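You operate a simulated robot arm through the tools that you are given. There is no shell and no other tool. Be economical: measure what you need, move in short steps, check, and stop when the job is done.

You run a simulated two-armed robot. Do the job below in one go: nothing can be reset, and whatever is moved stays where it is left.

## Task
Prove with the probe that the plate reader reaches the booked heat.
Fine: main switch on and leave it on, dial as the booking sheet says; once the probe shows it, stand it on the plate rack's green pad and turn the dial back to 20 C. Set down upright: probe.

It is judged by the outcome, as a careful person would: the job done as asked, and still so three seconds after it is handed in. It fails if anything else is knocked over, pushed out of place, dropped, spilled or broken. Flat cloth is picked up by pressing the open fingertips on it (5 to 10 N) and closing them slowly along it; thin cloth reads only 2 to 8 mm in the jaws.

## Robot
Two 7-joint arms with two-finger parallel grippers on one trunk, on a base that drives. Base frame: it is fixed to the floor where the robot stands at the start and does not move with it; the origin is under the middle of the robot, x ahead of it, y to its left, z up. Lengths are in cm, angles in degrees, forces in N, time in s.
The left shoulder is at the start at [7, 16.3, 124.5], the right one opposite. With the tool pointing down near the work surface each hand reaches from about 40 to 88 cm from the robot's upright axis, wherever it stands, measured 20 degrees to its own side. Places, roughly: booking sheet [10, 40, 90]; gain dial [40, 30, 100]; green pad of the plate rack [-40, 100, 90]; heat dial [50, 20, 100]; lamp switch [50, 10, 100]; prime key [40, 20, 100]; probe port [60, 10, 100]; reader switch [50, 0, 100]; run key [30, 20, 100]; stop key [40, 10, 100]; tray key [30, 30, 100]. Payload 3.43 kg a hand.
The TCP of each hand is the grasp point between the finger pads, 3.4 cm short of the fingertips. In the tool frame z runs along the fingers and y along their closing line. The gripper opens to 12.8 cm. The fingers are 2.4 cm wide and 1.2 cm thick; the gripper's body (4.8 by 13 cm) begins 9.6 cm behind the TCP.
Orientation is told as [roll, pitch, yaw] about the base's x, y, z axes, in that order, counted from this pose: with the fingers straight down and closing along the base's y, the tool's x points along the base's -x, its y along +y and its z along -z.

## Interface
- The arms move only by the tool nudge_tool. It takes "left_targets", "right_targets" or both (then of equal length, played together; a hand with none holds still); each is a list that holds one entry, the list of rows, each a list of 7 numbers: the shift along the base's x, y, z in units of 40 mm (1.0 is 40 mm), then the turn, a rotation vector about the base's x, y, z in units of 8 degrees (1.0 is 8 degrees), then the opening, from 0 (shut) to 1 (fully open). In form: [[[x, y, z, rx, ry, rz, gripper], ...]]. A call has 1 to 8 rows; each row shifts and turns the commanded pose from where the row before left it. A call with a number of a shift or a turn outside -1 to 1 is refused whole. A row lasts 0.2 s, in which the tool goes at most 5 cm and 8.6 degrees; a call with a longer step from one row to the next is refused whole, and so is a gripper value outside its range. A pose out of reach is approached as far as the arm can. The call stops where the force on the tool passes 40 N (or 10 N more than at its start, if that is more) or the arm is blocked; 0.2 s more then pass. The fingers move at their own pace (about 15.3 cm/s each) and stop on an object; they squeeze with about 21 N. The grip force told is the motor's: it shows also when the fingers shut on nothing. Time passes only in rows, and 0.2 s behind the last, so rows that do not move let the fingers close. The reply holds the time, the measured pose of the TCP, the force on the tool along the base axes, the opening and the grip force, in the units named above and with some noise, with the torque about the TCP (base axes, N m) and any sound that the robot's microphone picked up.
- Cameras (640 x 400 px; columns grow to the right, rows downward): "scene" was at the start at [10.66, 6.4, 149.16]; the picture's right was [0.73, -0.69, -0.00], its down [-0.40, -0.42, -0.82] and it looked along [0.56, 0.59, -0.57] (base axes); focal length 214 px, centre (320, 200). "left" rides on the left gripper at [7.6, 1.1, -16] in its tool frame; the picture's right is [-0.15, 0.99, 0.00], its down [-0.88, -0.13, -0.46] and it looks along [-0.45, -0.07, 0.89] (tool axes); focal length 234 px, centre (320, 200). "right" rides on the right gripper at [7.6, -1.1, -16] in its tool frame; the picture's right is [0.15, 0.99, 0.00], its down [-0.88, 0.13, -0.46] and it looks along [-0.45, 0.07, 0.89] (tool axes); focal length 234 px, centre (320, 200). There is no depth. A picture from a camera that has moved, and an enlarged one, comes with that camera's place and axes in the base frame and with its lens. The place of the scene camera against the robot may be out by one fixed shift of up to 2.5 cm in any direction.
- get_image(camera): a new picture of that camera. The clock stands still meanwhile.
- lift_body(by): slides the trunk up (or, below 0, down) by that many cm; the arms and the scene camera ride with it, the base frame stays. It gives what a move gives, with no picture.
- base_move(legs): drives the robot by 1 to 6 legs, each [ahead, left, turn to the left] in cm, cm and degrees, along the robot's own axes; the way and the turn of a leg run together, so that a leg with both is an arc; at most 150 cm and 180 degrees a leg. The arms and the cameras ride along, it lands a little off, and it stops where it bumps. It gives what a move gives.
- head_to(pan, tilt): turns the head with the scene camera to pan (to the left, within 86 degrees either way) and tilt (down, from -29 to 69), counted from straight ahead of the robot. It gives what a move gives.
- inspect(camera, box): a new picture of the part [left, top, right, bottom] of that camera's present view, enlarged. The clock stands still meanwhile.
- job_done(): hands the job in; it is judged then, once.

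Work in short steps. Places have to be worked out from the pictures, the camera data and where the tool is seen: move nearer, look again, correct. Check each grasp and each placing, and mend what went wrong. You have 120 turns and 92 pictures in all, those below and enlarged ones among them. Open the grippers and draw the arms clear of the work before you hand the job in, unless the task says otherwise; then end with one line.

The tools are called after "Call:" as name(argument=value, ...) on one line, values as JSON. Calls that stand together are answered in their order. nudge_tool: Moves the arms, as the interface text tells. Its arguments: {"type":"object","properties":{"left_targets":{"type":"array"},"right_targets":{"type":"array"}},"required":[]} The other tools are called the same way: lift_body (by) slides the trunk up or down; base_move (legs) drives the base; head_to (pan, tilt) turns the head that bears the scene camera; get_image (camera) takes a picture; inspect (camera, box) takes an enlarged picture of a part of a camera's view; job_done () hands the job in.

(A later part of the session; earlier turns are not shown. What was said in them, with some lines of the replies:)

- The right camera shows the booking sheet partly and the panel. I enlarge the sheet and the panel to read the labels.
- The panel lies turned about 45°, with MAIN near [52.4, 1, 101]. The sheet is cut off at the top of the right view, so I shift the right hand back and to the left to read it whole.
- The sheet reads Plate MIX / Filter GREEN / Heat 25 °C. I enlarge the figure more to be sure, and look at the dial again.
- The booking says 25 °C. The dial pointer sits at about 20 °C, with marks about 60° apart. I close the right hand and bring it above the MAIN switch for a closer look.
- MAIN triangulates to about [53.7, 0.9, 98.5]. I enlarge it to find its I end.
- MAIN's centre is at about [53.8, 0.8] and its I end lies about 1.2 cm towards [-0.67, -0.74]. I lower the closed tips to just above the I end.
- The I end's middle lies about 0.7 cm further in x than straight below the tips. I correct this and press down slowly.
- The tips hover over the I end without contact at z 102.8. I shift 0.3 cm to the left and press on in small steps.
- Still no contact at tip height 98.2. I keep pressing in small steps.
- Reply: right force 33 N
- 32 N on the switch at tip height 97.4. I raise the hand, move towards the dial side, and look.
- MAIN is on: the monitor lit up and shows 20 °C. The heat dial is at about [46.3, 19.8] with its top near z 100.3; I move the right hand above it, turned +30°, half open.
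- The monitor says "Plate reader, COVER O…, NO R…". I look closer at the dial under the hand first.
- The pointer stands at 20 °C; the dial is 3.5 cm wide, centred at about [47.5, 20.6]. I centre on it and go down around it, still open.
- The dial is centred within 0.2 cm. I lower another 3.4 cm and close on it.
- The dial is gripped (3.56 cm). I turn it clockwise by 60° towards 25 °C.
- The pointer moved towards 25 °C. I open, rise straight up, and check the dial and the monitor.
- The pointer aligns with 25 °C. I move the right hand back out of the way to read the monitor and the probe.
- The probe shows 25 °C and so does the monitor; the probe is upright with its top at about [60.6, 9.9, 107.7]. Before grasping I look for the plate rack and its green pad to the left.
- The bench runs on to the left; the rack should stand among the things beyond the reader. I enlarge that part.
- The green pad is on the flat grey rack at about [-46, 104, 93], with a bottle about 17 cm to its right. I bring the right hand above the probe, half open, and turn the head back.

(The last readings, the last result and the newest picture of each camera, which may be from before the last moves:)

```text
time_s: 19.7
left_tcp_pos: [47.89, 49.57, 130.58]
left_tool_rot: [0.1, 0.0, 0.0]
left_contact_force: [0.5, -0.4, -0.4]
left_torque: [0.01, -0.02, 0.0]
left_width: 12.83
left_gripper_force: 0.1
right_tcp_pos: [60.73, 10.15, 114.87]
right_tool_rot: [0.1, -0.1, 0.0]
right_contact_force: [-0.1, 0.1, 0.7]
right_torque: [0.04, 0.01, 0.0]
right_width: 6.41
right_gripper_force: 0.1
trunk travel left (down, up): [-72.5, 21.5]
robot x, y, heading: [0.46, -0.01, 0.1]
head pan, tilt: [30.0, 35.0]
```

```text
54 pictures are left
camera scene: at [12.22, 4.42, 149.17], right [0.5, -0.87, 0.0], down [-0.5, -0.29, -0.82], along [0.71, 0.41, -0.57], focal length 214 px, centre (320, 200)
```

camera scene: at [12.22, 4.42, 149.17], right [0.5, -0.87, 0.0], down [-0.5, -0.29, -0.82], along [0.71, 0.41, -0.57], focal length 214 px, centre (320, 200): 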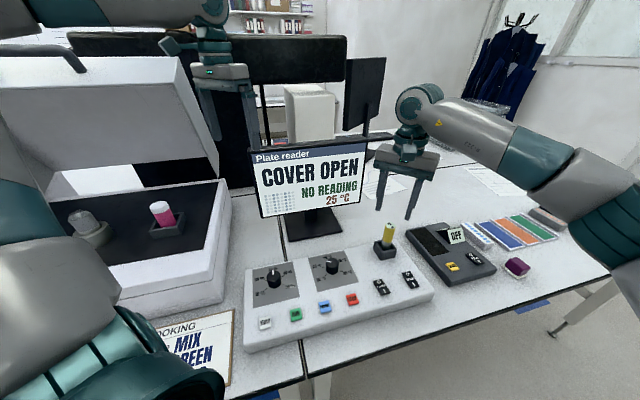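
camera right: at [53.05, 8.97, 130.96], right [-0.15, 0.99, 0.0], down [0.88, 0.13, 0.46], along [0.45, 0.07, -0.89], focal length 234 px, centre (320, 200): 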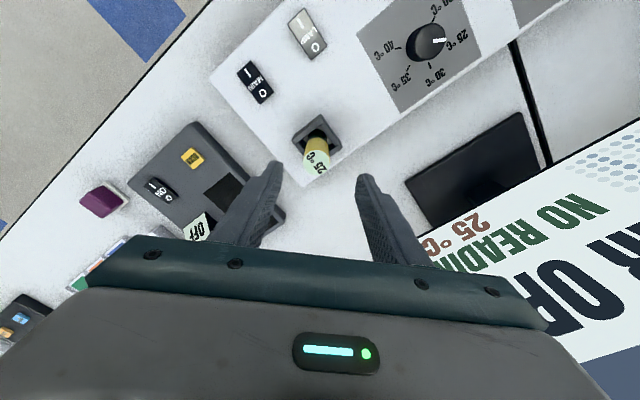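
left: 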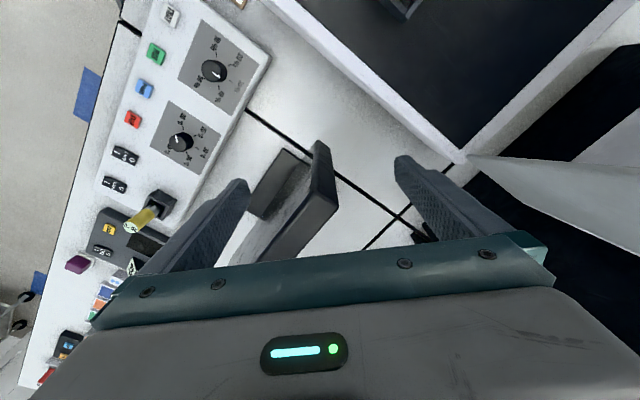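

The probe top is at [60.8, 10.0], right under the hand. I lower around the handle to z 105.

Call:
nudge_tool(right_targets=[[[0, 0, -0.9, 0, 0, 0, 0.5], [0, 0, -0.9, 0, 0, 0, 0.5], [0, 0, -0.65, 0, 0, 0, 0.5], [0, 0, 0, 0, 0, 0, 0.5]]])

Call:
inspect(camera="scene", box=[340, 180, 440, 270])

Call:
inspect(camera="right", box=[240, 110, 400, 250])

```text
time_s: 20.7
left_tcp_pos: [48.01, 49.63, 130.63]
left_tool_rot: [0.0, 0.1, 0.1]
left_contact_force: [-0.5, 0.0, -0.1]
left_torque: [0.0, 0.02, 0.0]
left_width: 12.81
left_gripper_force: 0.0
right_tcp_pos: [60.71, 10.12, 105.34]
right_tool_rot: [0.2, 0.0, 0.0]
right_contact_force: [-0.6, -0.4, -0.3]
right_torque: [0.02, 0.05, -0.03]
right_width: 6.4
right_gripper_force: 0.1
trunk travel left (down, up): [-72.5, 21.5]
robot x, y, heading: [-0.13, -0.03, 0.1]
head pan, tilt: [30.0, 35.0]
```

```text
4.44 times, centred on (390, 225) of scene
camera zoom: at [12.23, 4.42, 149.17], right [0.5, -0.87, 0.0], down [-0.5, -0.29, -0.82], along [0.71, 0.41, -0.57], focal length 953 px, centre (9, 89)
```

zoom: 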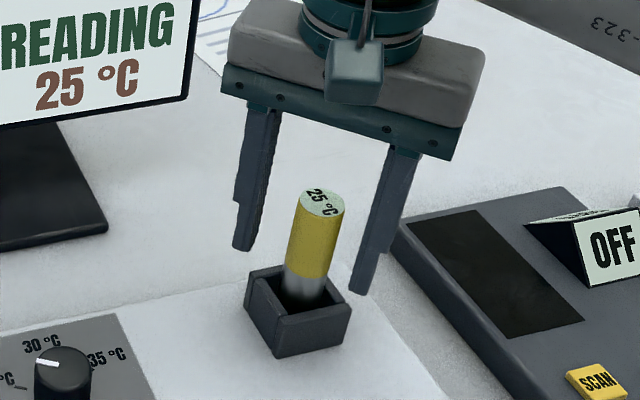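

```text
2.86 times, centred on (320, 180) of right
camera zoom: at [53.12, 9.01, 121.37], right [-0.15, 0.99, 0.0], down [0.88, 0.13, 0.46], along [0.45, 0.07, -0.89], focal length 669 px, centre (320, 257)
```

zoom: 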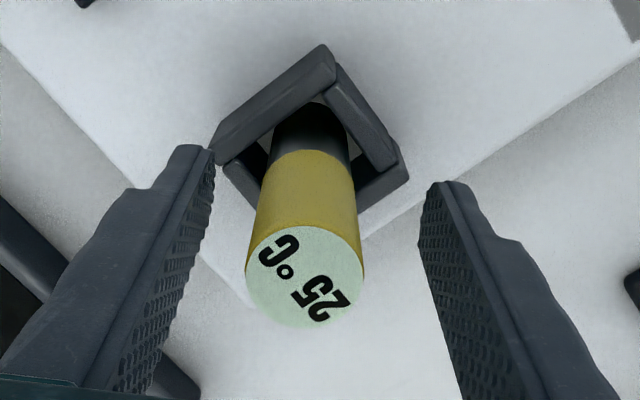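

The handle sits 0.3 cm to the side; I correct this and close on it.

Call:
nudge_tool(right_targets=[[[0, -0.075, 0, 0, 0, 0, 0.5], [0, 0, 0, 0, 0, 0, 0.1], [0, 0, 0, 0, 0, 0, 0.1], [0, 0, 0, 0, 0, 0, 0.1]]])

Call:
inspect(camera="right", box=[240, 110, 400, 250])

```text
time_s: 21.7
left_tcp_pos: [47.94, 49.68, 130.62]
left_tool_rot: [-0.1, 0.0, 0.0]
left_contact_force: [-0.2, -0.2, 0.4]
left_torque: [0.02, -0.03, -0.02]
left_width: 12.81
left_gripper_force: 0.0
right_tcp_pos: [60.77, 9.79, 105.28]
right_tool_rot: [0.1, 0.0, 0.0]
right_contact_force: [0.5, 0.9, 0.3]
right_torque: [-0.01, 0.0, 0.02]
right_width: 2.67
right_gripper_force: 20.5
trunk travel left (down, up): [-72.5, 21.5]
robot x, y, heading: [-0.01, 0.02, 0.1]
head pan, tilt: [30.0, 35.0]
```

```text
2.86 times, centred on (320, 180) of right
camera zoom: at [53.09, 8.67, 121.39], right [-0.15, 0.99, 0.0], down [0.88, 0.13, 0.46], along [0.45, 0.07, -0.89], focal length 669 px, centre (320, 257)
```

zoom: 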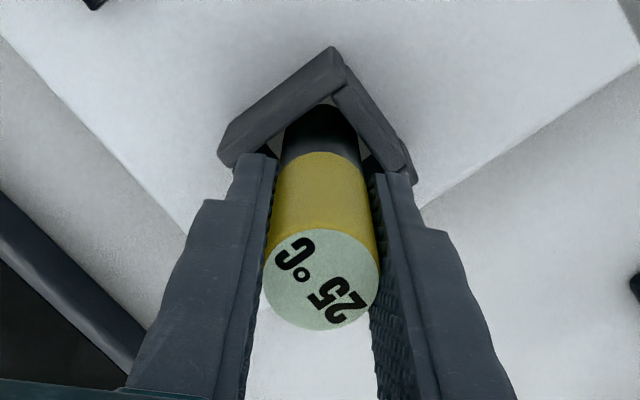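

Gripped at 2.67 cm. I lift it straight up out of the port.

Call:
nudge_tool(right_targets=[[[0, 0, 0.5, 0, 0, 0, 0.1], [0, 0, 0.8, 0, 0, 0, 0.1], [0, 0, 0.8, 0, 0, 0, 0.1], [0, 0, 0.9, 0, 0, 0, 0.1], [0, 0, 0.9, 0, 0, 0, 0.1], [0, 0, 0.5, 0, 0, 0, 0.1]]])

Call:
get_image(camera="scene")

```text
time_s: 23.1
left_tcp_pos: [48.0, 49.53, 130.58]
left_tool_rot: [0.0, 0.0, 0.1]
left_contact_force: [0.3, 0.5, 0.1]
left_torque: [0.01, 0.04, 0.0]
left_width: 12.81
left_gripper_force: 0.0
right_tcp_pos: [60.68, 9.85, 122.94]
right_tool_rot: [0.1, -0.1, 0.0]
right_contact_force: [0.0, 0.6, -0.4]
right_torque: [0.02, 0.01, -0.02]
right_width: 2.71
right_gripper_force: 21.1
trunk travel left (down, up): [-72.5, 21.5]
robot x, y, heading: [0.31, -0.29, 0.1]
head pan, tilt: [30.0, 35.0]
```

```text
50 pictures are left
camera scene: at [12.22, 4.44, 149.16], right [0.5, -0.87, 0.0], down [-0.5, -0.29, -0.82], along [0.71, 0.41, -0.57], focal length 214 px, centre (320, 200)
```

scene: 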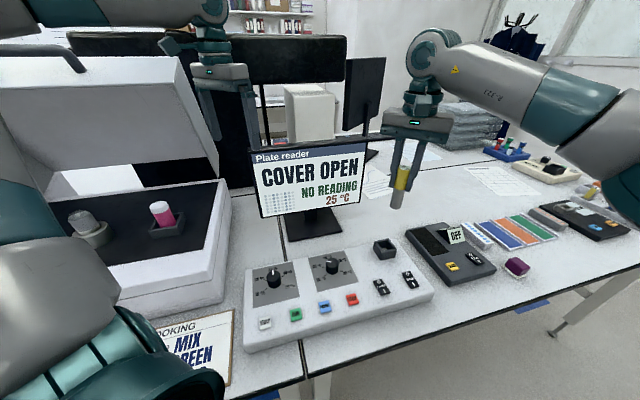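

The probe is out and hangs straight. I enlarge it to judge how far it reaches below the fingertips.

Call:
inspect(camera="scene", box=[360, 100, 460, 220])

```text
3.33 times, centred on (410, 160) of scene
camera zoom: at [12.22, 4.44, 149.16], right [0.5, -0.87, 0.0], down [-0.5, -0.29, -0.82], along [0.71, 0.41, -0.57], focal length 715 px, centre (20, 333)
```

zoom: 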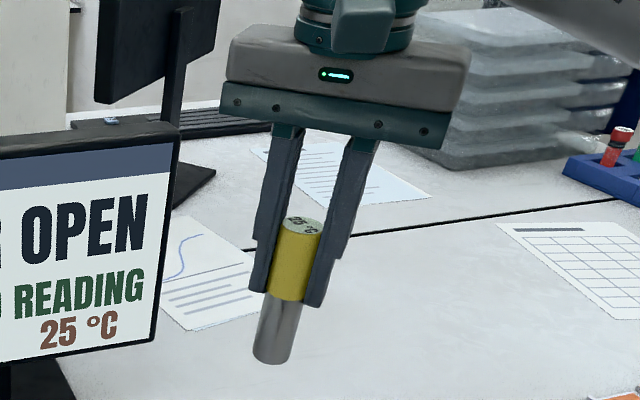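

The probe reaches about 8.8 cm below the TCP. I draw the right hand with the probe back towards the body, clear of the bench things.

Call:
nudge_tool(right_targets=[[[-0.75, -0.46, 0.1, 0, 0, 0, 0.1], [-0.75, -0.46, 0.1, 0, 0, 0, 0.1], [-0.75, -0.46, 0.1, 0, 0, 0, 0.1], [-0.75, -0.46, 0.1, 0, 0, 0, 0.1], [-0.75, -0.46, 0.1, 0, 0, 0, 0.1], [-0.75, -0.46, 0.1, 0, 0, 0, 0.1], [-0.75, -0.46, 0.1, 0, 0, 0, 0.1]]])

Call:
head_to(pan=46.5, tilt=35)

Call:
get_image(camera="scene")

```text
time_s: 24.7
left_tcp_pos: [47.89, 49.7, 130.73]
left_tool_rot: [0.0, -0.1, 0.0]
left_contact_force: [0.5, -0.1, -1.3]
left_torque: [-0.01, -0.01, 0.01]
left_width: 12.8
left_gripper_force: 0.0
right_tcp_pos: [39.48, -2.85, 125.89]
right_tool_rot: [0.1, -0.1, -0.1]
right_contact_force: [-0.7, -0.4, -1.2]
right_torque: [0.01, 0.0, 0.01]
right_width: 2.66
right_gripper_force: 21.3
trunk travel left (down, up): [-72.5, 21.5]
robot x, y, heading: [0.13, 0.02, -0.1]
head pan, tilt: [30.0, 35.0]
```

```text
time_s: 25.5
left_tcp_pos: [47.93, 49.6, 130.59]
left_tool_rot: [0.0, 0.0, -0.1]
left_contact_force: [0.5, 0.6, 0.5]
left_torque: [0.02, -0.01, 0.02]
left_width: 12.78
left_gripper_force: 0.0
right_tcp_pos: [39.67, -2.78, 125.8]
right_tool_rot: [0.2, 0.0, 0.1]
right_contact_force: [-0.5, 0.9, -1.4]
right_torque: [0.02, 0.01, 0.0]
right_width: 2.71
right_gripper_force: 20.9
trunk travel left (down, up): [-72.5, 21.5]
robot x, y, heading: [0.38, 0.5, 0.2]
head pan, tilt: [46.5, 35.0]
```

```text
48 pictures are left
camera scene: at [10.71, 6.41, 149.16], right [0.72, -0.69, 0.0], down [-0.4, -0.42, -0.82], along [0.56, 0.59, -0.57], focal length 214 px, centre (320, 200)
```

scene: 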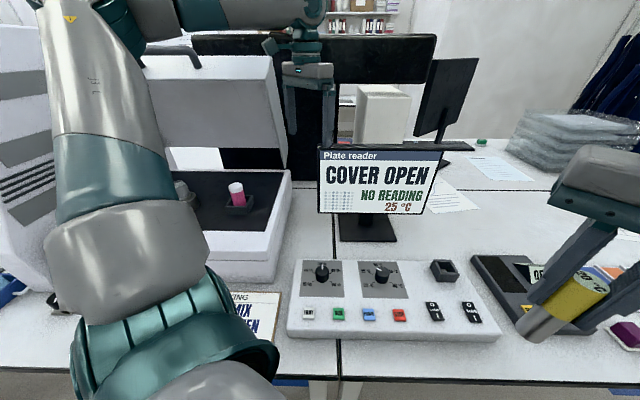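

The left hand has free way back (lid and monitor stand behind it), so I drive back 40 cm, square away from the bench.

Call:
base_move(legs=[[-28, -28, 0]])

Call:
get_image(camera="scene")

```text
time_s: 28.0
left_tcp_pos: [20.01, 21.21, 130.57]
left_tool_rot: [0.0, 0.0, -0.2]
left_contact_force: [-0.6, -0.1, 0.1]
left_torque: [0.02, 0.01, -0.02]
left_width: 12.79
left_gripper_force: 0.0
right_tcp_pos: [11.41, -31.2, 125.92]
right_tool_rot: [0.1, 0.1, -0.3]
right_contact_force: [1.1, 0.3, -0.4]
right_torque: [-0.01, 0.0, 0.04]
right_width: 2.71
right_gripper_force: 21.0
trunk travel left (down, up): [-72.5, 21.5]
robot x, y, heading: [-28.06, -28.13, -0.4]
head pan, tilt: [46.5, 35.0]
```

```text
47 pictures are left
camera scene: at [-17.5, -21.8, 149.16], right [0.72, -0.69, 0.0], down [-0.4, -0.41, -0.82], along [0.57, 0.59, -0.57], focal length 214 px, centre (320, 200)
```

scene: 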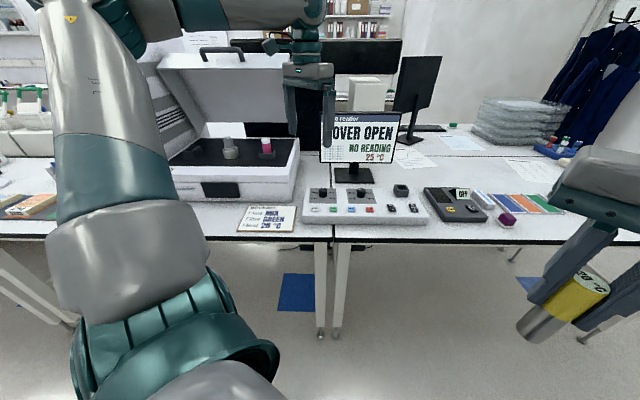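

The way is clear. I turn left 45° to face the bench and drive 120 cm along it to the left.

Call:
base_move(legs=[[0, 0, 45], [0, 120, 0]])

Call:
head_to(pan=-15, tilt=40)

Call:
get_image(camera="scene")

```text
time_s: 36.1
left_tcp_pos: [-113.11, 124.54, 130.6]
left_tool_rot: [0.0, 0.0, 45.0]
left_contact_force: [0.0, 0.1, 0.5]
left_torque: [-0.03, -0.01, 0.05]
left_width: 12.81
left_gripper_force: 0.0
right_tcp_pos: [-82.08, 81.6, 125.91]
right_tool_rot: [0.1, 0.1, 44.8]
right_contact_force: [0.6, -1.0, -0.8]
right_torque: [-0.02, 0.0, -0.01]
right_width: 2.69
right_gripper_force: 21.2
trunk travel left (down, up): [-72.5, 21.5]
robot x, y, heading: [-112.36, 55.63, 44.7]
head pan, tilt: [46.5, 35.0]
```

```text
time_s: 37.4
left_tcp_pos: [-113.27, 124.68, 130.5]
left_tool_rot: [0.0, 0.0, 45.0]
left_contact_force: [0.0, -0.3, -1.4]
left_torque: [0.01, 0.01, -0.04]
left_width: 12.8
left_gripper_force: 0.0
right_tcp_pos: [-82.15, 81.55, 125.88]
right_tool_rot: [0.1, 0.0, 44.9]
right_contact_force: [-0.6, -0.2, -0.5]
right_torque: [0.02, -0.01, 0.0]
right_width: 2.7
right_gripper_force: 21.3
trunk travel left (down, up): [-72.5, 21.5]
robot x, y, heading: [-112.05, 55.53, 44.9]
head pan, tilt: [-15.0, 40.0]
```

```text
46 pictures are left
camera scene: at [-101.64, 63.46, 148.41], right [0.5, -0.87, 0.0], down [-0.56, -0.32, -0.77], along [0.66, 0.38, -0.64], focal length 214 px, centre (320, 200)
```

scene: 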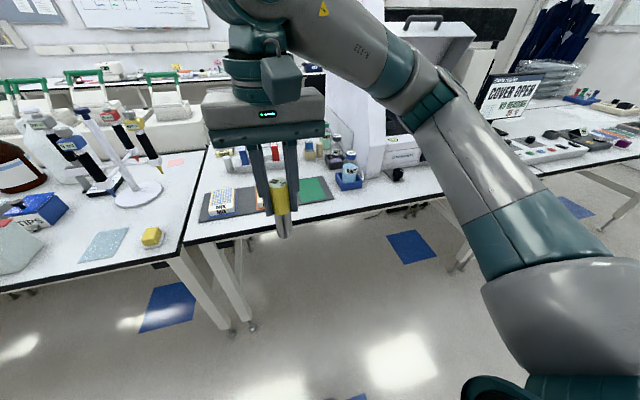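

The pad is at about [-39, 102.6], 85 cm ahead and 18 cm to the robot's right. I drive 27 cm ahead.

Call:
base_move(legs=[[27, 0, 0]])

Call:
head_to(pan=-20, tilt=50)

Call:
get_image(camera="scene")

Call:
get_image(camera="right")

```text
time_s: 39.3
left_tcp_pos: [-93.54, 143.82, 130.63]
left_tool_rot: [0.1, -0.1, 44.6]
left_contact_force: [-1.1, 0.0, -0.5]
left_torque: [0.02, 0.02, 0.04]
left_width: 12.8
left_gripper_force: 0.1
right_tcp_pos: [-62.51, 100.63, 125.97]
right_tool_rot: [0.1, -0.2, 44.5]
right_contact_force: [-0.5, 0.7, -0.4]
right_torque: [0.0, -0.01, 0.05]
right_width: 2.68
right_gripper_force: 20.7
trunk travel left (down, up): [-72.5, 21.5]
robot x, y, heading: [-92.96, 74.91, 44.4]
head pan, tilt: [-15.0, 40.0]
```

```text
time_s: 40.1
left_tcp_pos: [-93.16, 144.03, 130.5]
left_tool_rot: [0.0, 0.0, 44.7]
left_contact_force: [-0.4, -0.4, -1.1]
left_torque: [-0.01, -0.01, -0.01]
left_width: 12.79
left_gripper_force: 0.0
right_tcp_pos: [-62.48, 100.63, 125.91]
right_tool_rot: [0.2, 0.0, 44.5]
right_contact_force: [-0.3, 0.3, -1.0]
right_torque: [-0.05, 0.01, -0.02]
right_width: 2.71
right_gripper_force: 21.0
trunk travel left (down, up): [-72.5, 21.5]
robot x, y, heading: [-92.74, 75.44, 44.6]
head pan, tilt: [-20.0, 50.0]
```

```text
45 pictures are left
camera scene: at [-82.47, 81.69, 146.99], right [0.42, -0.91, 0.0], down [-0.7, -0.32, -0.64], along [0.58, 0.27, -0.77], focal length 214 px, centre (320, 200)
```

scene: 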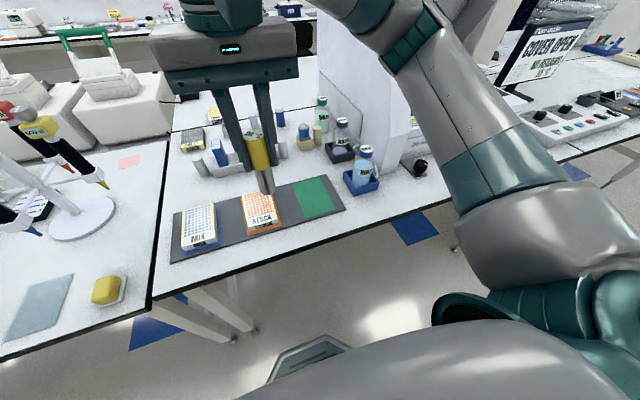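

```text
44 pictures are left
camera right: at [-67.05, 94.6, 141.95], right [-0.8, 0.6, 0.0], down [0.54, 0.71, 0.46], along [0.27, 0.36, -0.89], focal length 234 px, centre (320, 200)
```

right: 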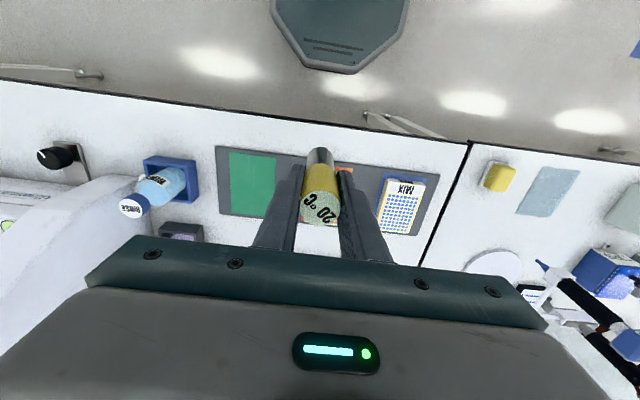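

The hand view puts the pad at about [-42, 101.6], roughly 11 by 14 cm. I move the probe over it, staying above the plates and the bottle.

Call:
nudge_tool(right_targets=[[[0.85, 0.04, -0.3, 0, 0, 0, 0.1], [0.85, 0.04, -0.3, 0, 0, 0, 0.1], [0.85, 0.04, -0.3, 0, 0, 0, 0.1], [0.85, 0.04, -0.3, 0, 0, 0, 0.1], [0.85, 0.04, -0.3, 0, 0, 0, 0.1], [0.85, 0.04, -0.3, 0, 0, 0, 0.1], [0, 0, 0, 0, 0, 0, 0.1]]])

Call:
get_image(camera="right")

Call:
get_image(camera="scene")

```text
time_s: 41.7
left_tcp_pos: [-93.29, 143.88, 130.55]
left_tool_rot: [0.0, 0.0, 44.5]
left_contact_force: [-0.4, -0.1, 0.6]
left_torque: [0.0, 0.0, -0.03]
left_width: 12.79
left_gripper_force: 0.0
right_tcp_pos: [-41.98, 101.55, 118.74]
right_tool_rot: [0.1, 0.0, 44.6]
right_contact_force: [-0.8, 0.1, 0.0]
right_torque: [-0.01, 0.03, 0.04]
right_width: 2.66
right_gripper_force: 20.7
trunk travel left (down, up): [-72.5, 21.5]
robot x, y, heading: [-92.78, 74.75, 44.3]
head pan, tilt: [-20.0, 50.0]
```

```text
43 pictures are left
camera right: at [-46.65, 95.44, 134.87], right [-0.8, 0.6, 0.0], down [0.54, 0.71, 0.46], along [0.27, 0.36, -0.89], focal length 234 px, centre (320, 200)
```

right: 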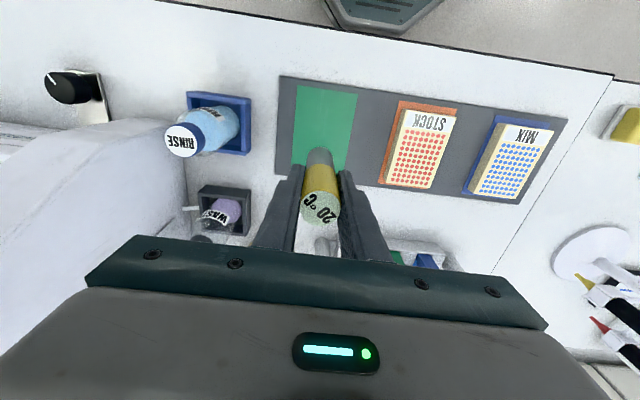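

```text
42 pictures are left
camera scene: at [-82.58, 81.65, 147.0], right [0.42, -0.91, 0.0], down [-0.7, -0.32, -0.64], along [0.58, 0.27, -0.77], focal length 214 px, centre (320, 200)
```

scene: 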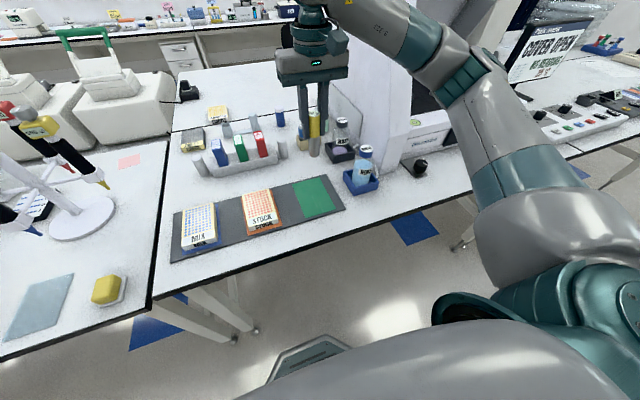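

The pad's middle works out at [-42.8, 101.5], right below. I lower to a few cm above it.

Call:
nudge_tool(right_targets=[[[-0.2, 0, -0.7, 0, 0, 0, 0.1], [0, 0, -0.8, 0, 0, 0, 0.1], [0, 0, -0.8, 0, 0, 0, 0.1], [0, 0, -0.8, 0, 0, 0, 0.1], [0, 0, -0.3, 0, 0, 0, 0.1]]])

Call:
get_image(camera="right")

Call:
inspect(camera="scene", box=[240, 90, 400, 230])

```text
time_s: 42.9
left_tcp_pos: [-93.3, 143.9, 130.52]
left_tool_rot: [0.0, 0.0, 44.6]
left_contact_force: [0.3, -1.3, 0.2]
left_torque: [0.02, 0.02, -0.03]
left_width: 12.79
left_gripper_force: 0.0
right_tcp_pos: [-42.7, 101.68, 105.17]
right_tool_rot: [0.1, -0.1, 44.5]
right_contact_force: [-0.4, -0.4, -0.7]
right_torque: [-0.03, -0.02, -0.03]
right_width: 2.7
right_gripper_force: 21.0
trunk travel left (down, up): [-72.5, 21.5]
robot x, y, heading: [-92.76, 74.82, 44.4]
head pan, tilt: [-20.0, 50.0]
```

```text
41 pictures are left
camera right: at [-47.46, 95.53, 121.23], right [-0.8, 0.6, 0.0], down [0.54, 0.71, 0.46], along [0.27, 0.36, -0.89], focal length 234 px, centre (320, 200)
```

right: 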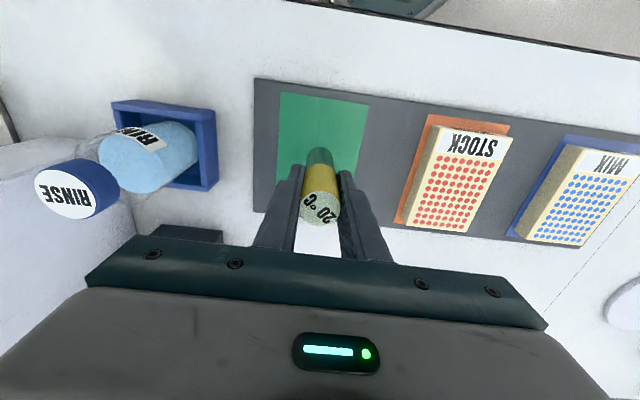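

```text
2.86 times, centred on (320, 160) of scene
camera zoom: at [-82.53, 81.64, 147.0], right [0.42, -0.91, 0.0], down [-0.7, -0.32, -0.64], along [0.58, 0.27, -0.77], focal length 613 px, centre (320, 314)
```

zoom: 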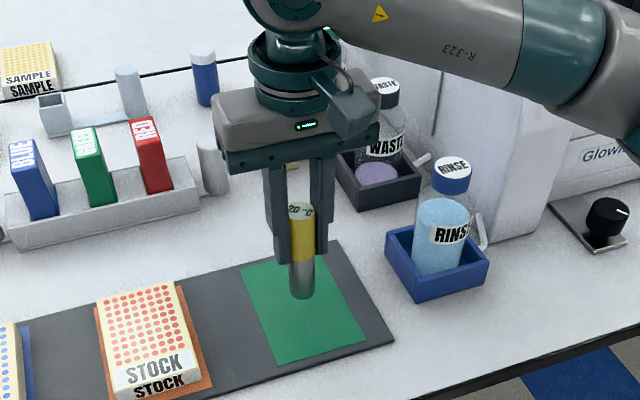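

The probe hangs over the pad. I lower slowly till it touches.

Call:
nudge_tool(right_targets=[[[0, 0, -0.2, 0, 0, 0, 0.1], [0, 0, -0.15, 0, 0, 0, 0.1], [0, 0, -0.1, 0, 0, 0, 0.1], [0, 0, -0.08, 0, 0, 0, 0.1], [0, 0, 0, 0, 0, 0, 0.1]]])

Call:
inspect(camera="scene", box=[280, 130, 360, 210])

```text
time_s: 44.1
left_tcp_pos: [-93.29, 143.81, 130.64]
left_tool_rot: [-0.1, -0.1, 44.6]
left_contact_force: [-0.1, 0.2, 0.8]
left_torque: [0.0, 0.0, 0.03]
left_width: 12.81
left_gripper_force: 0.1
right_tcp_pos: [-42.77, 101.64, 103.11]
right_tool_rot: [0.1, 0.0, 44.5]
right_contact_force: [0.9, -0.9, -0.9]
right_torque: [0.01, 0.01, -0.03]
right_width: 2.67
right_gripper_force: 20.9
trunk travel left (down, up): [-72.5, 21.5]
robot x, y, heading: [-93.05, 74.9, 44.3]
head pan, tilt: [-20.0, 50.0]
```

```text
5.00 times, centred on (320, 170) of scene
camera zoom: at [-82.53, 81.63, 147.0], right [0.42, -0.91, 0.0], down [-0.7, -0.32, -0.64], along [0.58, 0.27, -0.77], focal length 1072 px, centre (320, 350)
```

zoom: 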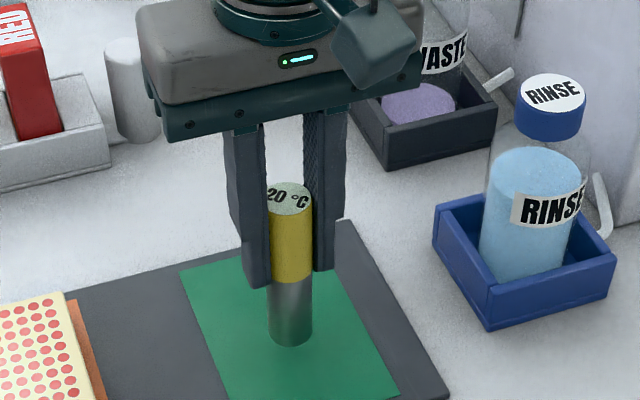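

No contact yet at TCP 103.1. I keep going down in small steps.

Call:
nudge_tool(right_targets=[[[0, 0, -0.08, 0, 0, 0, 0.1], [0, 0, -0.08, 0, 0, 0, 0.1], [0, 0, -0.06, 0, 0, 0, 0.1], [0, 0, -0.06, 0, 0, 0, 0.1], [0, 0, 0, 0, 0, 0, 0.1]]])

```text
time_s: 45.3
left_tcp_pos: [-93.34, 143.85, 130.5]
left_tool_rot: [0.0, 0.0, 44.6]
left_contact_force: [-0.9, 0.2, 1.2]
left_torque: [-0.01, 0.02, 0.03]
left_width: 12.78
left_gripper_force: 0.2
right_tcp_pos: [-42.76, 101.68, 101.96]
right_tool_rot: [0.1, 0.0, 44.5]
right_contact_force: [0.6, 0.1, -0.4]
right_torque: [-0.01, 0.02, 0.0]
right_width: 2.67
right_gripper_force: 21.0
trunk travel left (down, up): [-72.5, 21.5]
robot x, y, heading: [-92.78, 74.77, 44.4]
head pan, tilt: [-20.0, 50.0]
```

Call:
nudge_tool(right_targets=[[[0, 0, -0.06, 0, 0, 0, 0.1], [0, 0, -0.06, 0, 0, 0, 0.1], [0, 0, -0.05, 0, 0, 0, 0.1], [0, 0, 0, 0, 0, 0, 0.1]]])

Call:
inspect(camera="scene", box=[280, 130, 360, 210])

```text
time_s: 46.3
left_tcp_pos: [-93.35, 143.88, 130.68]
left_tool_rot: [0.0, -0.1, 44.5]
left_contact_force: [0.3, -0.4, -0.1]
left_torque: [0.04, -0.01, 0.03]
left_width: 12.79
left_gripper_force: 0.1
right_tcp_pos: [-42.77, 101.58, 101.22]
right_tool_rot: [0.1, -0.1, 44.4]
right_contact_force: [2.8, -1.0, 14.1]
right_torque: [-0.1, -0.16, -0.01]
right_width: 2.71
right_gripper_force: 21.2
trunk travel left (down, up): [-72.5, 21.5]
robot x, y, heading: [-92.84, 74.89, 44.5]
head pan, tilt: [-20.0, 50.0]
```

```text
5.00 times, centred on (320, 170) of scene
camera zoom: at [-82.62, 81.54, 147.03], right [0.42, -0.91, 0.0], down [-0.7, -0.32, -0.64], along [0.59, 0.27, -0.77], focal length 1072 px, centre (320, 350)
```

zoom: 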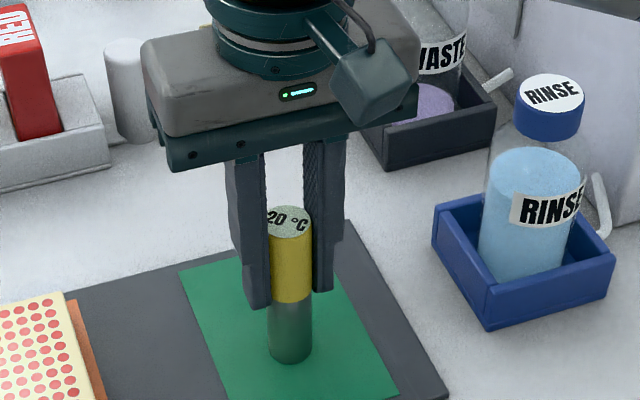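

14 N: it stands on the pad. I ease up a hair, then open.

Call:
nudge_tool(right_targets=[[[0, 0, 0.025, 0, 0, 0, 0.1], [0, 0, 0, 0, 0, 0, 0.25], [0, 0, 0, 0, 0, 0, 0.4], [0, 0, 0, 0, 0, 0, 0.5]]])

Call:
inspect(camera="scene", box=[280, 130, 360, 210])

```text
time_s: 47.3
left_tcp_pos: [-93.32, 143.9, 130.64]
left_tool_rot: [0.0, 0.0, 44.6]
left_contact_force: [-0.2, -0.7, 0.4]
left_torque: [0.01, 0.04, 0.01]
left_width: 12.78
left_gripper_force: 0.1
right_tcp_pos: [-42.78, 101.54, 101.3]
right_tool_rot: [0.1, -0.1, 44.5]
right_contact_force: [0.3, 0.2, 0.1]
right_torque: [0.01, -0.01, 0.01]
right_width: 6.39
right_gripper_force: 0.0
trunk travel left (down, up): [-72.5, 21.5]
robot x, y, heading: [-92.3, 74.69, 44.6]
head pan, tilt: [-20.0, 50.0]
```

```text
5.00 times, centred on (320, 170) of scene
camera zoom: at [-82.51, 81.64, 146.99], right [0.42, -0.91, 0.0], down [-0.7, -0.32, -0.64], along [0.58, 0.27, -0.77], focal length 1072 px, centre (320, 350)
```

zoom: 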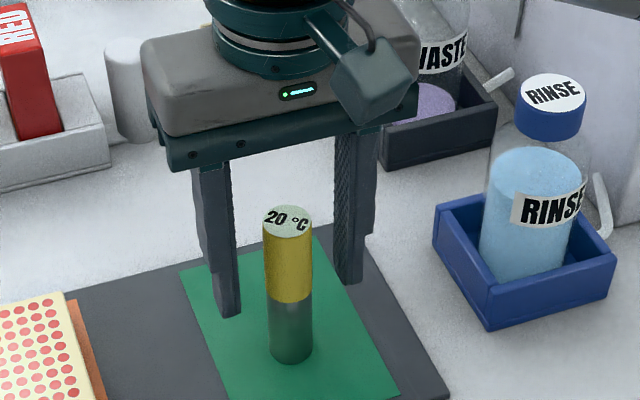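

The probe stands upright and free on the green pad. I raise the hand straight up and then draw it back.

Call:
nudge_tool(right_targets=[[[0, 0, 0.7, 0, 0, 0, 0.5], [0, 0, 0.9, 0, 0, 0, 0.5], [0, 0, 1, 0, 0, 0, 0.5], [0, 0, 1, 0, 0, 0, 0.5], [0, 0, 1, 0, 0, 0, 0.5], [0, 0, 1, 0, 0, 0, 0.5]]])

Call:
nudge_tool(right_targets=[[[-0.8, -0.04, 0.1, 0, 0, 0, 0.5], [-0.8, -0.04, 0.1, 0, 0, 0, 0.5], [-0.8, -0.04, 0, 0, 0, 0, 0.5], [-0.8, -0.04, 0, 0, 0, 0, 0.5], [-0.8, -0.04, 0, 0, 0, 0, 0.5], [-0.8, -0.04, 0, 0, 0, 0, 0.5]]])

Call:
get_image(camera="scene")

```text
time_s: 48.7
left_tcp_pos: [-93.4, 143.89, 130.64]
left_tool_rot: [0.0, -0.1, 44.6]
left_contact_force: [0.4, -0.1, 0.2]
left_torque: [-0.02, -0.03, 0.02]
left_width: 12.8
left_gripper_force: 0.1
right_tcp_pos: [-42.79, 101.95, 123.84]
right_tool_rot: [0.1, 0.0, 44.5]
right_contact_force: [-0.4, 0.3, -0.3]
right_torque: [-0.01, -0.02, -0.01]
right_width: 6.4
right_gripper_force: 0.0
trunk travel left (down, up): [-72.5, 21.5]
robot x, y, heading: [-92.67, 74.44, 44.5]
head pan, tilt: [-20.0, 50.0]
```

```text
time_s: 50.1
left_tcp_pos: [-93.44, 144.05, 130.56]
left_tool_rot: [-0.1, -0.1, 44.7]
left_contact_force: [-0.5, -0.7, 0.6]
left_torque: [0.02, -0.02, -0.03]
left_width: 12.81
left_gripper_force: 0.1
right_tcp_pos: [-62.24, 101.03, 124.45]
right_tool_rot: [0.0, 0.0, 44.4]
right_contact_force: [-0.4, 0.0, -1.0]
right_torque: [-0.05, -0.03, 0.02]
right_width: 6.43
right_gripper_force: 0.0
trunk travel left (down, up): [-72.5, 21.5]
robot x, y, heading: [-92.81, 74.3, 44.2]
head pan, tilt: [-20.0, 50.0]
```

```text
36 pictures are left
camera scene: at [-82.66, 81.71, 147.0], right [0.41, -0.91, 0.0], down [-0.7, -0.32, -0.64], along [0.59, 0.27, -0.77], focal length 214 px, centre (320, 200)
```

scene: 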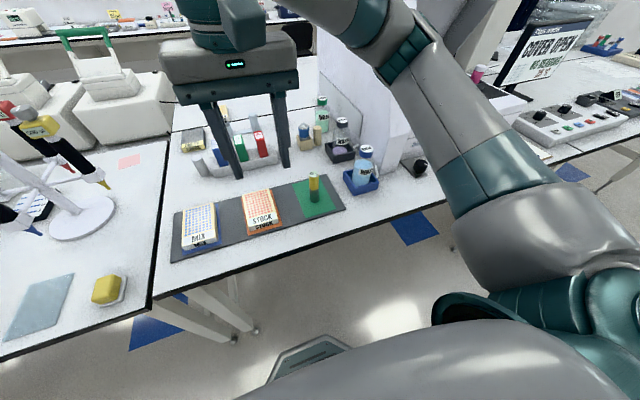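

The probe stands well. I drive the same way back towards the panel: back, right along the bench, turn back, then partly in.

Call:
base_move(legs=[[-27, 0, 0], [0, -120, 0], [0, 0, -44.4]])

Call:
head_to(pan=46.5, tilt=35)

Call:
get_image(camera="scene")

```text
time_s: 59.8
left_tcp_pos: [22.94, 18.57, 130.52]
left_tool_rot: [0.0, 0.0, -0.1]
left_contact_force: [-0.9, 0.1, -0.3]
left_torque: [-0.03, -0.01, -0.02]
left_width: 12.8
left_gripper_force: 0.1
right_tcp_pos: [15.02, -33.94, 124.44]
right_tool_rot: [0.2, 0.1, -0.1]
right_contact_force: [-0.6, 0.4, 0.1]
right_torque: [-0.01, -0.03, 0.02]
right_width: 6.37
right_gripper_force: 0.0
trunk travel left (down, up): [-72.5, 21.5]
robot x, y, heading: [-25.4, -31.1, -0.0]
head pan, tilt: [-20.0, 50.0]
```

```text
time_s: 61.2
left_tcp_pos: [22.85, 18.59, 130.59]
left_tool_rot: [-0.2, -0.1, -0.1]
left_contact_force: [-0.2, -0.6, -0.3]
left_torque: [-0.01, -0.03, 0.02]
left_width: 12.79
left_gripper_force: 0.0
right_tcp_pos: [14.99, -33.85, 124.45]
right_tool_rot: [0.1, 0.0, -0.1]
right_contact_force: [0.8, 0.6, -1.2]
right_torque: [0.02, -0.01, 0.0]
right_width: 6.41
right_gripper_force: 0.0
trunk travel left (down, up): [-72.5, 21.5]
robot x, y, heading: [-25.11, -31.0, -0.1]
head pan, tilt: [46.5, 35.0]
```

```text
35 pictures are left
camera scene: at [-14.45, -24.57, 149.17], right [0.72, -0.69, 0.0], down [-0.4, -0.42, -0.82], along [0.57, 0.59, -0.57], focal length 214 px, centre (320, 200)
```

scene: 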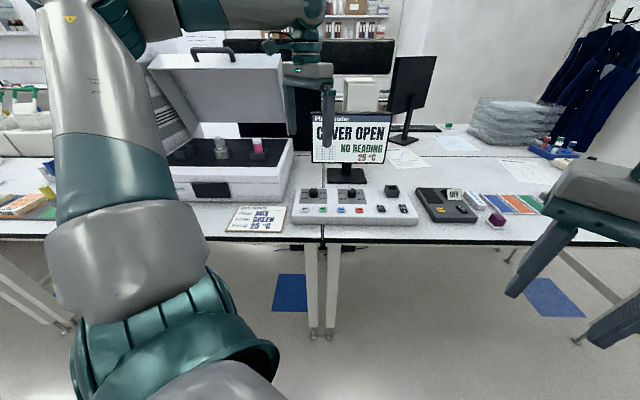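

Everything is as before. I drive to about [-6, -6], short of the first place so the left hand keeps clear of the monitor.

Call:
base_move(legs=[[19, 25, 0]])

```text
time_s: 63.3
left_tcp_pos: [42.43, 42.88, 130.78]
left_tool_rot: [0.1, -0.1, -0.4]
left_contact_force: [-0.1, 1.1, 0.0]
left_torque: [0.0, -0.02, 0.01]
left_width: 12.78
left_gripper_force: 0.1
right_tcp_pos: [34.3, -9.61, 124.64]
right_tool_rot: [0.1, 0.0, -0.4]
right_contact_force: [-0.4, 0.3, 0.5]
right_torque: [-0.01, -0.01, -0.02]
right_width: 6.42
right_gripper_force: 0.1
trunk travel left (down, up): [-72.5, 21.5]
robot x, y, heading: [-5.91, -6.03, -0.7]
head pan, tilt: [46.5, 35.0]
```

I bring the right hand above the dial, turned -30° for the way back.

Call:
nudge_tool(right_targets=[[[0.38, 0.925, -0.25, 0, 0, 0, 0.5], [0.38, 0.925, -0.25, 0, 0, 0, 0.5], [0.38, 0.925, -0.25, 0, 0, -0.62, 0.5], [0.38, 0.925, -0.25, 0, 0, -0.62, 0.5], [0.38, 0.925, -0.25, 0, 0, -0.62, 0.5], [0.38, 0.925, -0.25, 0, 0, -0.62, 0.5], [0.38, 0.925, -0.35, 0, 0, -0.62, 0.5], [0.38, 0.925, -0.45, 0, 0, -0.6, 0.5]]])

Call:
get_image(camera="right")

Call:
get_image(camera="scene")

```text
time_s: 65.1
left_tcp_pos: [42.54, 43.17, 130.48]
left_tool_rot: [0.0, 0.0, -0.4]
left_contact_force: [0.5, 0.1, 0.4]
left_torque: [-0.02, -0.02, 0.01]
left_width: 12.77
left_gripper_force: 0.1
right_tcp_pos: [46.4, 20.34, 115.15]
right_tool_rot: [0.0, 0.0, -30.2]
right_contact_force: [-0.5, 0.3, -0.2]
right_torque: [-0.01, -0.03, -0.02]
right_width: 6.4
right_gripper_force: 0.1
trunk travel left (down, up): [-72.5, 21.5]
robot x, y, heading: [-5.51, -6.22, -0.5]
head pan, tilt: [46.5, 35.0]
```

```text
34 pictures are left
camera right: at [39.14, 23.18, 131.29], right [0.37, 0.93, 0.0], down [0.83, -0.33, 0.46], along [0.42, -0.17, -0.89], focal length 234 px, centre (320, 200)
```

right: 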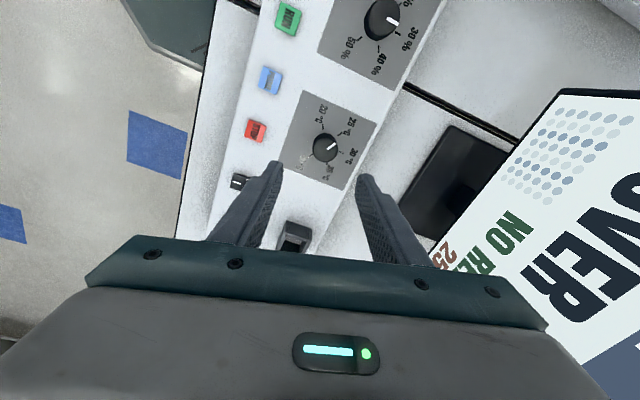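

```text
33 pictures are left
camera scene: at [4.91, 0.3, 149.16], right [0.72, -0.69, 0.0], down [-0.4, -0.41, -0.82], along [0.57, 0.59, -0.57], focal length 214 px, centre (320, 200)
```

scene: 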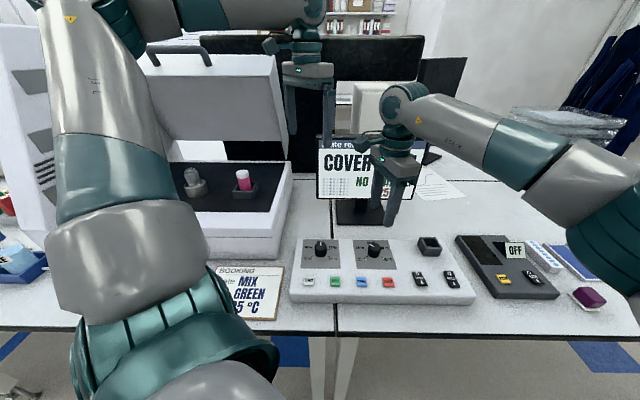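

The dial is where it was. I centre over [47.4, 20.8] and lower to z 106 to check.

Call:
nudge_tool(right_targets=[[[0.22, 0.1, -0.7, 0, 0, 0, 0.5], [0, 0, -0.8, 0, 0, 0, 0.5], [0, 0, -0.8, 0, 0, 0, 0.5], [0, 0, 0, 0, 0, 0, 0.5]]])

Call:
inspect(camera="right", box=[240, 95, 400, 255])

```text
time_s: 66.1
left_tcp_pos: [42.57, 42.96, 130.69]
left_tool_rot: [0.1, -0.1, -0.4]
left_contact_force: [-0.1, 0.4, -0.4]
left_torque: [0.02, -0.01, 0.02]
left_width: 12.81
left_gripper_force: 0.2
right_tcp_pos: [47.27, 20.42, 106.22]
right_tool_rot: [0.1, 0.0, -30.1]
right_contact_force: [0.4, 0.0, 0.2]
right_torque: [-0.01, -0.01, -0.01]
right_width: 6.42
right_gripper_force: 0.1
trunk travel left (down, up): [-72.5, 21.5]
robot x, y, heading: [-5.73, -6.25, -0.4]
head pan, tilt: [46.5, 35.0]
```

```text
2.50 times, centred on (320, 175) of right
camera zoom: at [40.0, 23.24, 122.22], right [0.37, 0.93, 0.0], down [0.83, -0.33, 0.46], along [0.42, -0.17, -0.89], focal length 585 px, centre (320, 262)
```

zoom: 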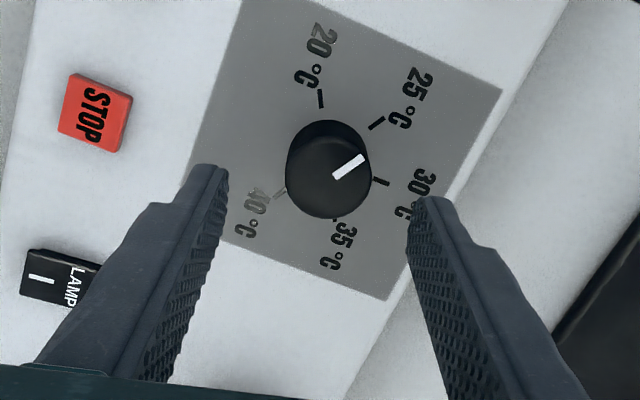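

The dial is 0.3 cm to the picture's right. I correct, lower to z 101.6 and close on it.

Call:
nudge_tool(right_targets=[[[0.015, 0.07, -0.4, 0, 0, 0, 0.5], [0, 0, -0.4, 0, 0, 0, 0.5], [0, 0, -0.35, 0, 0, 0, 0.5], [0, 0, 0, 0, 0, 0, 0.5], [0, 0, 0, 0, 0, 0, 0.2], [0, 0, 0, 0, 0, 0, 0.2], [0, 0, 0, 0, 0, 0, 0.2]]])

```text
time_s: 67.7
left_tcp_pos: [42.46, 42.96, 130.74]
left_tool_rot: [-0.1, 0.0, -0.3]
left_contact_force: [0.8, 0.1, -0.6]
left_torque: [0.0, 0.01, 0.04]
left_width: 12.81
left_gripper_force: 0.1
right_tcp_pos: [47.43, 20.83, 101.46]
right_tool_rot: [0.1, 0.0, -29.9]
right_contact_force: [-0.6, 0.0, -0.5]
right_torque: [-0.13, -0.25, 0.01]
right_width: 3.54
right_gripper_force: 45.4
trunk travel left (down, up): [-72.5, 21.5]
robot x, y, heading: [-5.59, -6.24, -0.5]
head pan, tilt: [46.5, 35.0]
```

Gripped (3.54 cm), with no side load. I turn it counter-clockwise by 60° back to 20 °C.

Call:
nudge_tool(right_targets=[[[0, 0, 0, 0, 0, 0.9375, 0.2], [0, 0, 0, 0, 0, 0.9375, 0.2], [0, 0, 0, 0, 0, 0.9375, 0.2], [0, 0, 0, 0, 0, 0.9375, 0.2], [0, 0, 0, 0, 0, 0.9375, 0.2], [0, 0, 0, 0, 0, 0.9375, 0.2], [0, 0, 0, 0, 0, 0.9375, 0.2], [0, 0, 0, 0, 0, 0.9375, 0.2]]])

Call:
nudge_tool(right_targets=[[[0, 0, 0, 0, 0, 0, 0.2], [0, 0, 0, 0, 0, 0, 0.5], [0, 0, 0, 0, 0, 0, 0.5], [0, 0, 0.8, 0, 0, 0, 0.5], [0, 0, 1, 0, 0, 0, 0.5], [0, 0, 1, 0, 0, 0, 0.5]]])

Call:
inspect(camera="right", box=[230, 85, 410, 215])

```text
time_s: 69.5
left_tcp_pos: [42.57, 42.82, 130.66]
left_tool_rot: [0.1, 0.0, -0.4]
left_contact_force: [0.3, -0.4, -0.4]
left_torque: [0.02, 0.01, 0.0]
left_width: 12.81
left_gripper_force: 0.0
right_tcp_pos: [47.35, 20.54, 101.51]
right_tool_rot: [0.2, 0.2, 30.0]
right_contact_force: [-8.3, -13.3, -16.6]
right_torque: [-0.61, 0.21, -0.03]
right_width: 3.56
right_gripper_force: 44.8
trunk travel left (down, up): [-72.5, 21.5]
robot x, y, heading: [-5.81, -6.34, -0.2]
head pan, tilt: [46.5, 35.0]
```

```text
time_s: 70.9
left_tcp_pos: [42.44, 42.96, 130.57]
left_tool_rot: [0.0, 0.0, -0.4]
left_contact_force: [0.6, 0.6, 0.3]
left_torque: [-0.03, -0.01, -0.02]
left_width: 12.8
left_gripper_force: 0.0
right_tcp_pos: [47.3, 20.92, 112.75]
right_tool_rot: [0.1, 0.1, 30.0]
right_contact_force: [-0.7, -0.4, 0.2]
right_torque: [-0.02, -0.04, 0.02]
right_width: 6.42
right_gripper_force: 0.1
trunk travel left (down, up): [-72.5, 21.5]
robot x, y, heading: [-5.99, -6.4, -0.3]
head pan, tilt: [46.5, 35.0]
```

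```text
3.08 times, centred on (320, 150) of right
camera zoom: at [41.29, 16.02, 128.91], right [-0.62, 0.78, 0.0], down [0.7, 0.55, 0.46], along [0.36, 0.28, -0.89], focal length 720 px, centre (320, 354)
```

zoom: 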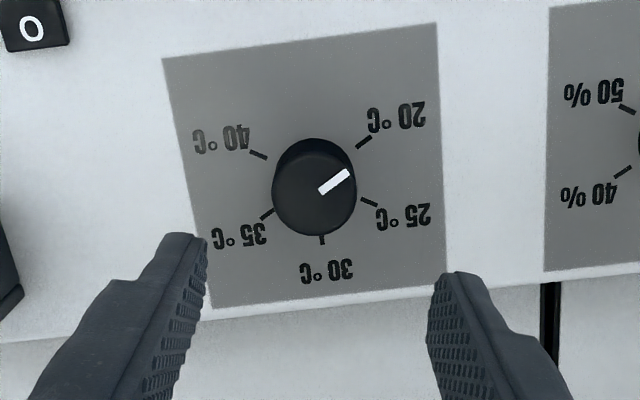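

The pointer is back on 20 °C. I draw the right hand clear and check the monitor and switches.

Call:
nudge_tool(right_targets=[[[-0.5, -0.9, 0.4, 0, 0, -0.9, 0.5], [-0.5, -0.9, 0.4, 0, 0, -0.9, 0.5], [-0.5, -0.9, 0.4, 0, 0, -0.95, 0.5], [-0.5, -0.9, 0.4, 0, 0, -1, 0.5], [-0.4, -0.9, 0.3, 0, 0, 0, 1], [-0.3, -0.9, 0.3, 0, 0, 0, 1]]])

Call:
inspect(camera="scene", box=[280, 130, 520, 310])

```text
time_s: 72.3
left_tcp_pos: [42.4, 42.78, 130.56]
left_tool_rot: [0.0, -0.2, -0.5]
left_contact_force: [-0.9, -0.8, 0.8]
left_torque: [0.0, 0.01, -0.03]
left_width: 12.78
left_gripper_force: 0.0
right_tcp_pos: [36.43, -0.92, 121.44]
right_tool_rot: [0.3, -0.1, -0.1]
right_contact_force: [-0.1, -0.7, -0.4]
right_torque: [0.02, -0.01, 0.05]
right_width: 12.81
right_gripper_force: 0.0
trunk travel left (down, up): [-72.5, 21.5]
robot x, y, heading: [-5.62, -6.54, -0.4]
head pan, tilt: [46.5, 35.0]
```

```text
2.22 times, centred on (400, 220) of scene
camera zoom: at [4.9, -0.13, 149.18], right [0.72, -0.69, 0.0], down [-0.4, -0.41, -0.82], along [0.57, 0.59, -0.57], focal length 477 px, centre (142, 156)
```

zoom: 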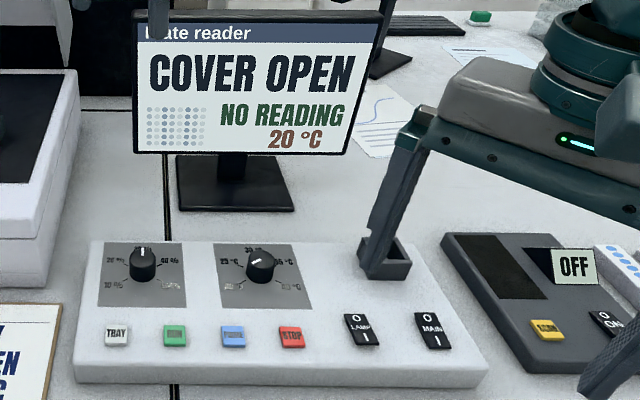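

The monitor is on and shows 20 °C, MAIN is still on, and the probe stands upright on the green pad. Both grippers are open and clear, so I hand in.

Call:
job_done()

```text
The job is handed in.
```

The plate reader reached the booked heat: with MAIN on and the dial at 25 °C, the probe showed 25 °C. The probe now stands upright on the green pad, the dial is back at 20 °C and MAIN is still on.
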